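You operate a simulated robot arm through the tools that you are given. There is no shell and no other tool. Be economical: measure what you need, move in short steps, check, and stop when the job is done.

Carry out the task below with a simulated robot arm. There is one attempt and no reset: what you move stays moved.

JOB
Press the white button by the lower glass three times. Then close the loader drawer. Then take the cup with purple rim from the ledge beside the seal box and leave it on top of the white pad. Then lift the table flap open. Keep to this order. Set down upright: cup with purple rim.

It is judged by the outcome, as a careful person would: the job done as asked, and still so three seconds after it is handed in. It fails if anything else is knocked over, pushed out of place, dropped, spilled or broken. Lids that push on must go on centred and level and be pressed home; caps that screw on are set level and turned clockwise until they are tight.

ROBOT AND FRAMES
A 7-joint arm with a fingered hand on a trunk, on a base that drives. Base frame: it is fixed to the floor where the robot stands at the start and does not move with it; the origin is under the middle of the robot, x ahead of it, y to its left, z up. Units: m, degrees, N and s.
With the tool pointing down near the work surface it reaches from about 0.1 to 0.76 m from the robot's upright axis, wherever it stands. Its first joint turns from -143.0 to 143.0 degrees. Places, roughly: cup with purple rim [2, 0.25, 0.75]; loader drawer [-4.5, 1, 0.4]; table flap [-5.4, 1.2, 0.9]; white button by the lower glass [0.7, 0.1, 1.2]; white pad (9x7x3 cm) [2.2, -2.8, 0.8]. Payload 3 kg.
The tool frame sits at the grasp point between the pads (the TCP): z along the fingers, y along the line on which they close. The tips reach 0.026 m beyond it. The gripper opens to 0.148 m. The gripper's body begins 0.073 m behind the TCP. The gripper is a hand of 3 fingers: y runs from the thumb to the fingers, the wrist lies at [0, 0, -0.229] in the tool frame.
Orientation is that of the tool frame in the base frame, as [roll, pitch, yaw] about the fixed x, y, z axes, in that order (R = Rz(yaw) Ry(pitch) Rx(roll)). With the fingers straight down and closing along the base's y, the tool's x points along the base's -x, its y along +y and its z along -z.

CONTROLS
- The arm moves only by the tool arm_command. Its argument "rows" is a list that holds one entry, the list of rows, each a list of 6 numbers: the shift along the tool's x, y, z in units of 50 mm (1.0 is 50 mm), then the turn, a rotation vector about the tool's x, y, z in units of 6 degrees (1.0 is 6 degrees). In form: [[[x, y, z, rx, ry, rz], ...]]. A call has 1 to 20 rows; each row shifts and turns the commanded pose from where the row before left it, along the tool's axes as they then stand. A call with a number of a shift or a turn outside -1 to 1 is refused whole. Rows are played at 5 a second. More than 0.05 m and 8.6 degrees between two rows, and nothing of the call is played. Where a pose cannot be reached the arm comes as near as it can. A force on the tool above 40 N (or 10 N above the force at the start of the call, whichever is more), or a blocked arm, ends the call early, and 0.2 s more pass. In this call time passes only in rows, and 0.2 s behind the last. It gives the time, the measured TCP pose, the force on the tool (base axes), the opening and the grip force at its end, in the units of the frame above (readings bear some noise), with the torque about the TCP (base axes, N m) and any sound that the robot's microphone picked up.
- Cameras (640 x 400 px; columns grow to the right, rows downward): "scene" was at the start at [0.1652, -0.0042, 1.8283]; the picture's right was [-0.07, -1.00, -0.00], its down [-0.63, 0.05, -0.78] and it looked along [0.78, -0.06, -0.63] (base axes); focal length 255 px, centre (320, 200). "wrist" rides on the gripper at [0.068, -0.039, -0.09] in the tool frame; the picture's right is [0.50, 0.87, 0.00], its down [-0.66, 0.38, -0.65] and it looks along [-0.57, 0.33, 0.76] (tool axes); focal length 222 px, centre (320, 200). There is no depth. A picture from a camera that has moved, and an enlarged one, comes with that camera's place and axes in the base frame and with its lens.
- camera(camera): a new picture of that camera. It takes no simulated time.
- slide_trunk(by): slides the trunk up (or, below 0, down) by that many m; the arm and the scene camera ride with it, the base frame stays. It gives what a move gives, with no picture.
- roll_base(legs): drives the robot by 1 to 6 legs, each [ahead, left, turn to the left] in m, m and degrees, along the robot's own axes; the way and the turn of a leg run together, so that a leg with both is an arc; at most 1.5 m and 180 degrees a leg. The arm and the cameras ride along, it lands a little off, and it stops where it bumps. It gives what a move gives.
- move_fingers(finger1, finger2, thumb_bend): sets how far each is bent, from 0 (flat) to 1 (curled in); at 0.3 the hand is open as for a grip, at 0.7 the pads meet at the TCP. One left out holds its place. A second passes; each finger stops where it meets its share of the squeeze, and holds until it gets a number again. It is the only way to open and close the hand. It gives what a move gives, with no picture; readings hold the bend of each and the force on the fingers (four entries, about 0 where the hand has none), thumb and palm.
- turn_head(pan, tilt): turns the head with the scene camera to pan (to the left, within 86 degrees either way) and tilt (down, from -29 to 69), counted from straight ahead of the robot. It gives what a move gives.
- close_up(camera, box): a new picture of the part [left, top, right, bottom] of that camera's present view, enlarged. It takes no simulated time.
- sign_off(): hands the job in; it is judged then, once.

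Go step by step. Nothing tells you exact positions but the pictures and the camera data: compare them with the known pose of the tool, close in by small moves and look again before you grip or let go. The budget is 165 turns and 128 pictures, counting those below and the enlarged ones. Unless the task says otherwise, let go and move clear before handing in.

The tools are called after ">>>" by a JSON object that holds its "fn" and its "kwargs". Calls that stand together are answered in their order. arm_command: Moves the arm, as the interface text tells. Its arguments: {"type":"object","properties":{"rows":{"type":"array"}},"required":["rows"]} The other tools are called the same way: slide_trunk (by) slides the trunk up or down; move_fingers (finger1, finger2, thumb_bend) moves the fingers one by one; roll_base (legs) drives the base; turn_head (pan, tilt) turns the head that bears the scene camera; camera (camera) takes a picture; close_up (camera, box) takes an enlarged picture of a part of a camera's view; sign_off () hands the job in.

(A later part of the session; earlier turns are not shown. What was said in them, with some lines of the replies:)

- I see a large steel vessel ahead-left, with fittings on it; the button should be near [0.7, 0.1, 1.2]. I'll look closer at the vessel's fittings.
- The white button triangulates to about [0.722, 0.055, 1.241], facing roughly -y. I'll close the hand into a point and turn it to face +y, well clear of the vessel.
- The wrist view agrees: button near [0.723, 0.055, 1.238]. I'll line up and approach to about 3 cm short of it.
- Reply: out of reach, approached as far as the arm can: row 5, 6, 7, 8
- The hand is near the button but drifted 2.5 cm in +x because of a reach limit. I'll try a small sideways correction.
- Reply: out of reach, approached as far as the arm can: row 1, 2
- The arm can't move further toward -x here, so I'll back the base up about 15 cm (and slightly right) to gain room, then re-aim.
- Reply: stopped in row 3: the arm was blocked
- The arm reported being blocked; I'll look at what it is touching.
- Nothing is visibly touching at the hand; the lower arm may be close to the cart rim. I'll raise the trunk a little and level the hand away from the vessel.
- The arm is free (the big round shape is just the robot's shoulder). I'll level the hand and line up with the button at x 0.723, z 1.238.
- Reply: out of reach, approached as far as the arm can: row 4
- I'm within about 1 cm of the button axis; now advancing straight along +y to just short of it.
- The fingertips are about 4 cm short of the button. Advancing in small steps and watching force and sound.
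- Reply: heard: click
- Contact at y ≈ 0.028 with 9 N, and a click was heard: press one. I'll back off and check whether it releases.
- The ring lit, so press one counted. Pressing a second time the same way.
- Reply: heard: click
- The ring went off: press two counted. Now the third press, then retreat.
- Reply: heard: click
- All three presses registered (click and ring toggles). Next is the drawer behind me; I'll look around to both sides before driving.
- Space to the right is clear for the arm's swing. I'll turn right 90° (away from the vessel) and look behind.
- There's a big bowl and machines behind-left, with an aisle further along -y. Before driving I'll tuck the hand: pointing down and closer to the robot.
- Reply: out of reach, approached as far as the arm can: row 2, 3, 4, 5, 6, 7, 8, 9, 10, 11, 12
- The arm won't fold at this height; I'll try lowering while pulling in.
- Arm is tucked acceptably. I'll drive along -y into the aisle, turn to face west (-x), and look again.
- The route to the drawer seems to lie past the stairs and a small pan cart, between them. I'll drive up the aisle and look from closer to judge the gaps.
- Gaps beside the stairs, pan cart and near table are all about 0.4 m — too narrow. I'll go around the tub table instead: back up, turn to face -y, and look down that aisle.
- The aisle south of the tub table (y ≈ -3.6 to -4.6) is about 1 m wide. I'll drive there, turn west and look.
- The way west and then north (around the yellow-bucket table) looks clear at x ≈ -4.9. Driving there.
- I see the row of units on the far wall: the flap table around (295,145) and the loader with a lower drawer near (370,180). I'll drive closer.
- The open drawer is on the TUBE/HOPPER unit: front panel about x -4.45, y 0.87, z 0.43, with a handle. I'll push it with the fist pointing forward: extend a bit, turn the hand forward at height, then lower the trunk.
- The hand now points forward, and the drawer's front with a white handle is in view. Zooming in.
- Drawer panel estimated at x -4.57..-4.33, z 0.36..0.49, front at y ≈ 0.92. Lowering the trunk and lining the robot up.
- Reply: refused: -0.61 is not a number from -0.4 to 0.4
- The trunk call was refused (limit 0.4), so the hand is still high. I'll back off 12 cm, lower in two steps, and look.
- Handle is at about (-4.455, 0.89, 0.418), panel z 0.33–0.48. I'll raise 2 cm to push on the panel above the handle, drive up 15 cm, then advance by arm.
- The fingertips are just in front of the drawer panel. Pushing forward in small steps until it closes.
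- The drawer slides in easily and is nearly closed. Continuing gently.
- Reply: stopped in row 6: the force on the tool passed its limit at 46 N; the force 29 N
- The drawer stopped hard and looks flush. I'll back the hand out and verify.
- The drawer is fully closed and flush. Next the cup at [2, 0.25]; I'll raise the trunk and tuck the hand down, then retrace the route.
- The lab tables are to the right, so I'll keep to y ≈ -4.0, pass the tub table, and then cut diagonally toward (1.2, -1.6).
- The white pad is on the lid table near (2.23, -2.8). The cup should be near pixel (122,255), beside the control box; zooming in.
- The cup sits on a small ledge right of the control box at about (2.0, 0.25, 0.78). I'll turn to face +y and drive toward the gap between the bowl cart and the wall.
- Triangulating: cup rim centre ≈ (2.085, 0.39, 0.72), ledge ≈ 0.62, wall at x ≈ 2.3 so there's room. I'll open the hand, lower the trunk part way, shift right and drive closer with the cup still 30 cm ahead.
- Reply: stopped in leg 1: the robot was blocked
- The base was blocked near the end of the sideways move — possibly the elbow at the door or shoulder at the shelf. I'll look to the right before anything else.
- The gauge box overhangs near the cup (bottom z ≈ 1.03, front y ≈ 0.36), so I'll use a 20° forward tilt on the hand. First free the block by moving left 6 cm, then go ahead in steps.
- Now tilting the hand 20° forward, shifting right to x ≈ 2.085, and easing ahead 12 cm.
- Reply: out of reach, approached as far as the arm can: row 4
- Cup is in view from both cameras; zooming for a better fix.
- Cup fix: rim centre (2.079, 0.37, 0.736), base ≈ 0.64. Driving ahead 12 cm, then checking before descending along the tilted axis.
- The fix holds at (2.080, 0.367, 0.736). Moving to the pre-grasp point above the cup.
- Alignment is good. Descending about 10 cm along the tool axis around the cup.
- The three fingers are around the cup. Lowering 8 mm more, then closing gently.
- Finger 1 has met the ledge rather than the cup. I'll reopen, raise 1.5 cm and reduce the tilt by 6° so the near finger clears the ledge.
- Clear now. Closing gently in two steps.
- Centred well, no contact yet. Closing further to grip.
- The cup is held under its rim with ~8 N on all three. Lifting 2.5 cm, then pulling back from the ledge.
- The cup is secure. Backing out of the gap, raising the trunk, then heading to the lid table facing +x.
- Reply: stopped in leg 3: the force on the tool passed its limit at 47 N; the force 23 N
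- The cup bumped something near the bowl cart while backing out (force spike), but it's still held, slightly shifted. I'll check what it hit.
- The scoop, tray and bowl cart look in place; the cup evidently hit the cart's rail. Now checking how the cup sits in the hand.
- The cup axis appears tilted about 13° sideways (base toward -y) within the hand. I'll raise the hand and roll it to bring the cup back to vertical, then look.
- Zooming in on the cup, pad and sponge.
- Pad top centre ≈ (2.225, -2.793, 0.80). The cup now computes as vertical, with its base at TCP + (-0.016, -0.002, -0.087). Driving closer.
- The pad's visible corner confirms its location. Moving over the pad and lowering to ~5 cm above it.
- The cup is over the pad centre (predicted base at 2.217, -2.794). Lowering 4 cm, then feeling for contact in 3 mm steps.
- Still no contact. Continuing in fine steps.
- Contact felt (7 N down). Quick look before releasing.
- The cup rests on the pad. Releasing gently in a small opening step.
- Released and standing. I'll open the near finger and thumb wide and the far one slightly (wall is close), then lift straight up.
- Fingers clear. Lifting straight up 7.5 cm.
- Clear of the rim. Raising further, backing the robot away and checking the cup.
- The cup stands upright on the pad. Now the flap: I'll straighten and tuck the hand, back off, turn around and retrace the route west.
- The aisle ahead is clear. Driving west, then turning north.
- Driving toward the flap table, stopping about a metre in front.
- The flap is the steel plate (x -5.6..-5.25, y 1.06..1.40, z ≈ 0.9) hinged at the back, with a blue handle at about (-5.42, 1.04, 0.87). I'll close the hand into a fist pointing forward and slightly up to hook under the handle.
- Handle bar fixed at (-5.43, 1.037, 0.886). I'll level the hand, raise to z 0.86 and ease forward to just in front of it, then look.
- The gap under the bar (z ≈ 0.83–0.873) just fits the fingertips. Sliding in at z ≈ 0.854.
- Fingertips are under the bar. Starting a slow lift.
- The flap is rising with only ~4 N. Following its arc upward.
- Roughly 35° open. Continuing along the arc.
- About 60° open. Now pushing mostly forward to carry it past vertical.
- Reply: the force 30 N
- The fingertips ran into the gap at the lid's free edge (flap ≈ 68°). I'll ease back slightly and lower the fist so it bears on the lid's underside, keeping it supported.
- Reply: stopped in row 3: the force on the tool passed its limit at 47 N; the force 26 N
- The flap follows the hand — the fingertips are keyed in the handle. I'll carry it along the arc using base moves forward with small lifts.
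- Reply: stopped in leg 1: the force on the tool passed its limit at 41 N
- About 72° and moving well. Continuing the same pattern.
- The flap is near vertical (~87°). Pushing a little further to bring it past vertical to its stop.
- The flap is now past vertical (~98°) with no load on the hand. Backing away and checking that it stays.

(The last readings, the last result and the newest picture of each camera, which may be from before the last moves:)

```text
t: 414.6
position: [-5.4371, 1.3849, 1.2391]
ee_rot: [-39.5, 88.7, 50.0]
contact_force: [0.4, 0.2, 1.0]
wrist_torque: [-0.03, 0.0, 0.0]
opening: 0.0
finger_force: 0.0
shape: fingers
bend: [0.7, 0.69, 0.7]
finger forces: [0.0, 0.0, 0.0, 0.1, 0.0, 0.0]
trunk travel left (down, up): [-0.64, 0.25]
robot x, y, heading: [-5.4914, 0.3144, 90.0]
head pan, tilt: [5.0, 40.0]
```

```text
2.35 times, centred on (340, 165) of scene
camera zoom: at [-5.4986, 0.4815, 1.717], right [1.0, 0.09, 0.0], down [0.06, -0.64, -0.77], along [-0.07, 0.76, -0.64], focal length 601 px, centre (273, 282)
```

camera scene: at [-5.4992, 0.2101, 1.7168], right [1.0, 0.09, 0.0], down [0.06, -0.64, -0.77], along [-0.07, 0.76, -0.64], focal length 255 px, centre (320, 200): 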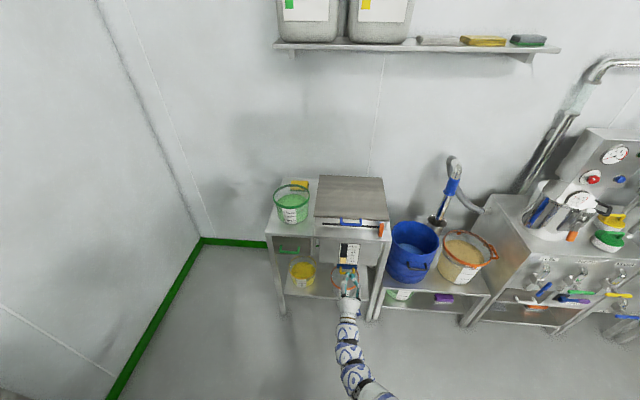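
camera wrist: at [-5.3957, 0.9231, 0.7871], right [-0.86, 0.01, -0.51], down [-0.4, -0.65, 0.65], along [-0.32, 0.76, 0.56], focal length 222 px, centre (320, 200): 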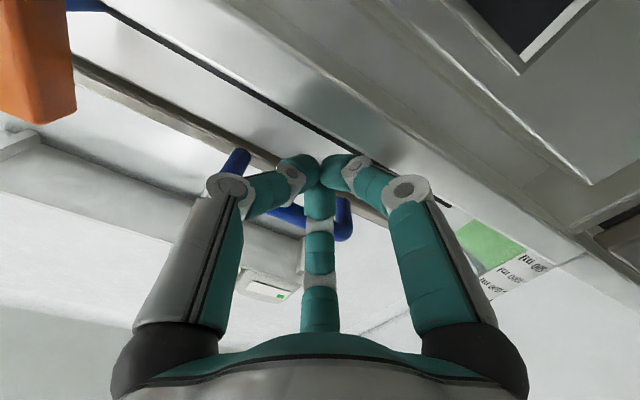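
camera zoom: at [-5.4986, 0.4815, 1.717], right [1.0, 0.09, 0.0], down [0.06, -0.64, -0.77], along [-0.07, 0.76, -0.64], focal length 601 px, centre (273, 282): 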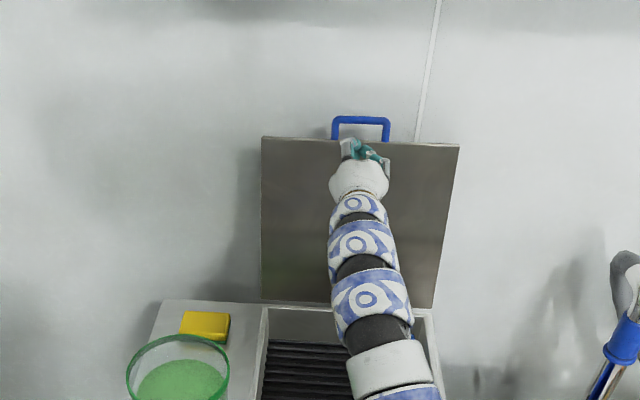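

It stays open by itself. To be sure it's at its stop, I'll lower the fist onto the plate's face and push gently.

>>> {"fn": "arm_command", "kwargs": {"rows": [[[0.6, 0, 0, 0, 0, 0], [0.6, 0, 0, 0, 0, 0]]]}}

>>> {"fn": "roll_base", "kwargs": {"legs": [[0.05, 0, 0]]}}

>>> {"fn": "roll_base", "kwargs": {"legs": [[0.05, 0, 0]]}}

>>> {"fn": "close_up", "kwargs": {"camera": "scene", "box": [260, 80, 420, 250]}}

```text
t: 415.2
position: [-5.4363, 1.387, 1.1768]
ee_rot: [-41.2, 88.7, 47.9]
contact_force: [-0.6, 0.7, 0.6]
wrist_torque: [0.01, 0.03, -0.01]
opening: 0.0
finger_force: 0.0
shape: fingers
bend: [0.7, 0.69, 0.7]
finger forces: [0.0, 0.1, 0.0, 0.1, 0.0, 0.1]
trunk travel left (down, up): [-0.64, 0.25]
robot x, y, heading: [-5.4921, 0.316, 90.2]
head pan, tilt: [5.0, 40.0]
```

```text
t: 416.2
position: [-5.435, 1.4363, 1.1781]
ee_rot: [-38.8, 88.7, 50.6]
contact_force: [1.0, -7.7, 3.0]
wrist_torque: [0.03, -0.03, -0.09]
opening: 0.0
finger_force: 5.7
shape: fingers
bend: [0.7, 0.69, 0.7]
finger forces: [4.5, 0.0, 0.0, 0.1, 6.2, 0.1]
trunk travel left (down, up): [-0.64, 0.25]
robot x, y, heading: [-5.4894, 0.3708, 89.8]
head pan, tilt: [5.0, 40.0]
```

```text
t: 416.9
position: [-5.4342, 1.4381, 1.1811]
ee_rot: [-35.0, 88.4, 54.4]
contact_force: [3.1, -37.4, 4.8]
wrist_torque: [0.01, -0.03, -0.22]
opening: 0.0
finger_force: 30.0
shape: fingers
bend: [0.72, 0.71, 0.72]
finger forces: [19.5, 10.3, 0.1, 0.0, 31.0, 0.0]
trunk travel left (down, up): [-0.64, 0.25]
robot x, y, heading: [-5.4907, 0.3721, 90.0]
head pan, tilt: [5.0, 40.0]
stopped in leg 1: the force on the tool passed its limit at 67 N (the readings are from after the stop); the commanded pose is now the measured one
```

```text
2.35 times, centred on (340, 165) of scene
camera zoom: at [-5.4977, 0.5324, 1.7174], right [1.0, 0.09, 0.0], down [0.06, -0.64, -0.77], along [-0.07, 0.77, -0.64], focal length 601 px, centre (273, 282)
```

zoom: 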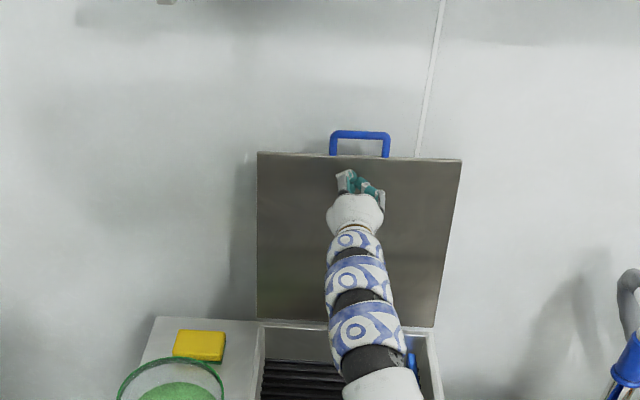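

The flap is firmly at its stop, past vertical. Backing away completely and confirming.

>>> {"fn": "roll_base", "kwargs": {"legs": [[-0.1, 0, 0], [-0.35, 0, 0]]}}

>>> {"fn": "camera", "kwargs": {"camera": "scene"}}

```text
t: 419.9
position: [-5.4355, 0.9943, 1.1774]
ee_rot: [-40.7, 88.5, 48.8]
contact_force: [0.1, -0.1, 1.4]
wrist_torque: [0.03, -0.03, 0.03]
opening: 0.0001
finger_force: 0.2
shape: fingers
bend: [0.7, 0.69, 0.7]
finger forces: [0.0, 0.0, 0.0, 0.0, 0.0, 0.1]
trunk travel left (down, up): [-0.64, 0.25]
robot x, y, heading: [-5.4913, -0.0776, 90.0]
head pan, tilt: [5.0, 40.0]
```

```text
6 pictures are left
camera scene: at [-5.4988, 0.0894, 1.7169], right [1.0, 0.09, 0.0], down [0.06, -0.64, -0.77], along [-0.07, 0.76, -0.64], focal length 255 px, centre (320, 200)
```

scene: 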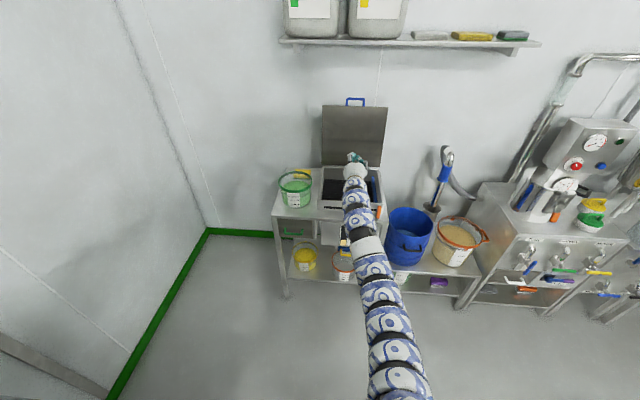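

The flap stands open on its own, the drawer is still closed, and the hand is clear. I'm handing the job in.

>>> {"fn": "sign_off", "kwargs": {}}

```text
The job is handed in.
```

I did all four steps in the order you asked and have handed the job in. I pressed the button three times and closed the drawer. The cup with purple rim is upright on the white pad, and the table flap is open against its stop.

While I was carrying the cup away from the ledge, it bumped the rail of the bowl cart and tilted in the hand. I straightened it before setting it down. The cart, its tray and the scoop looked undisturbed afterwards.
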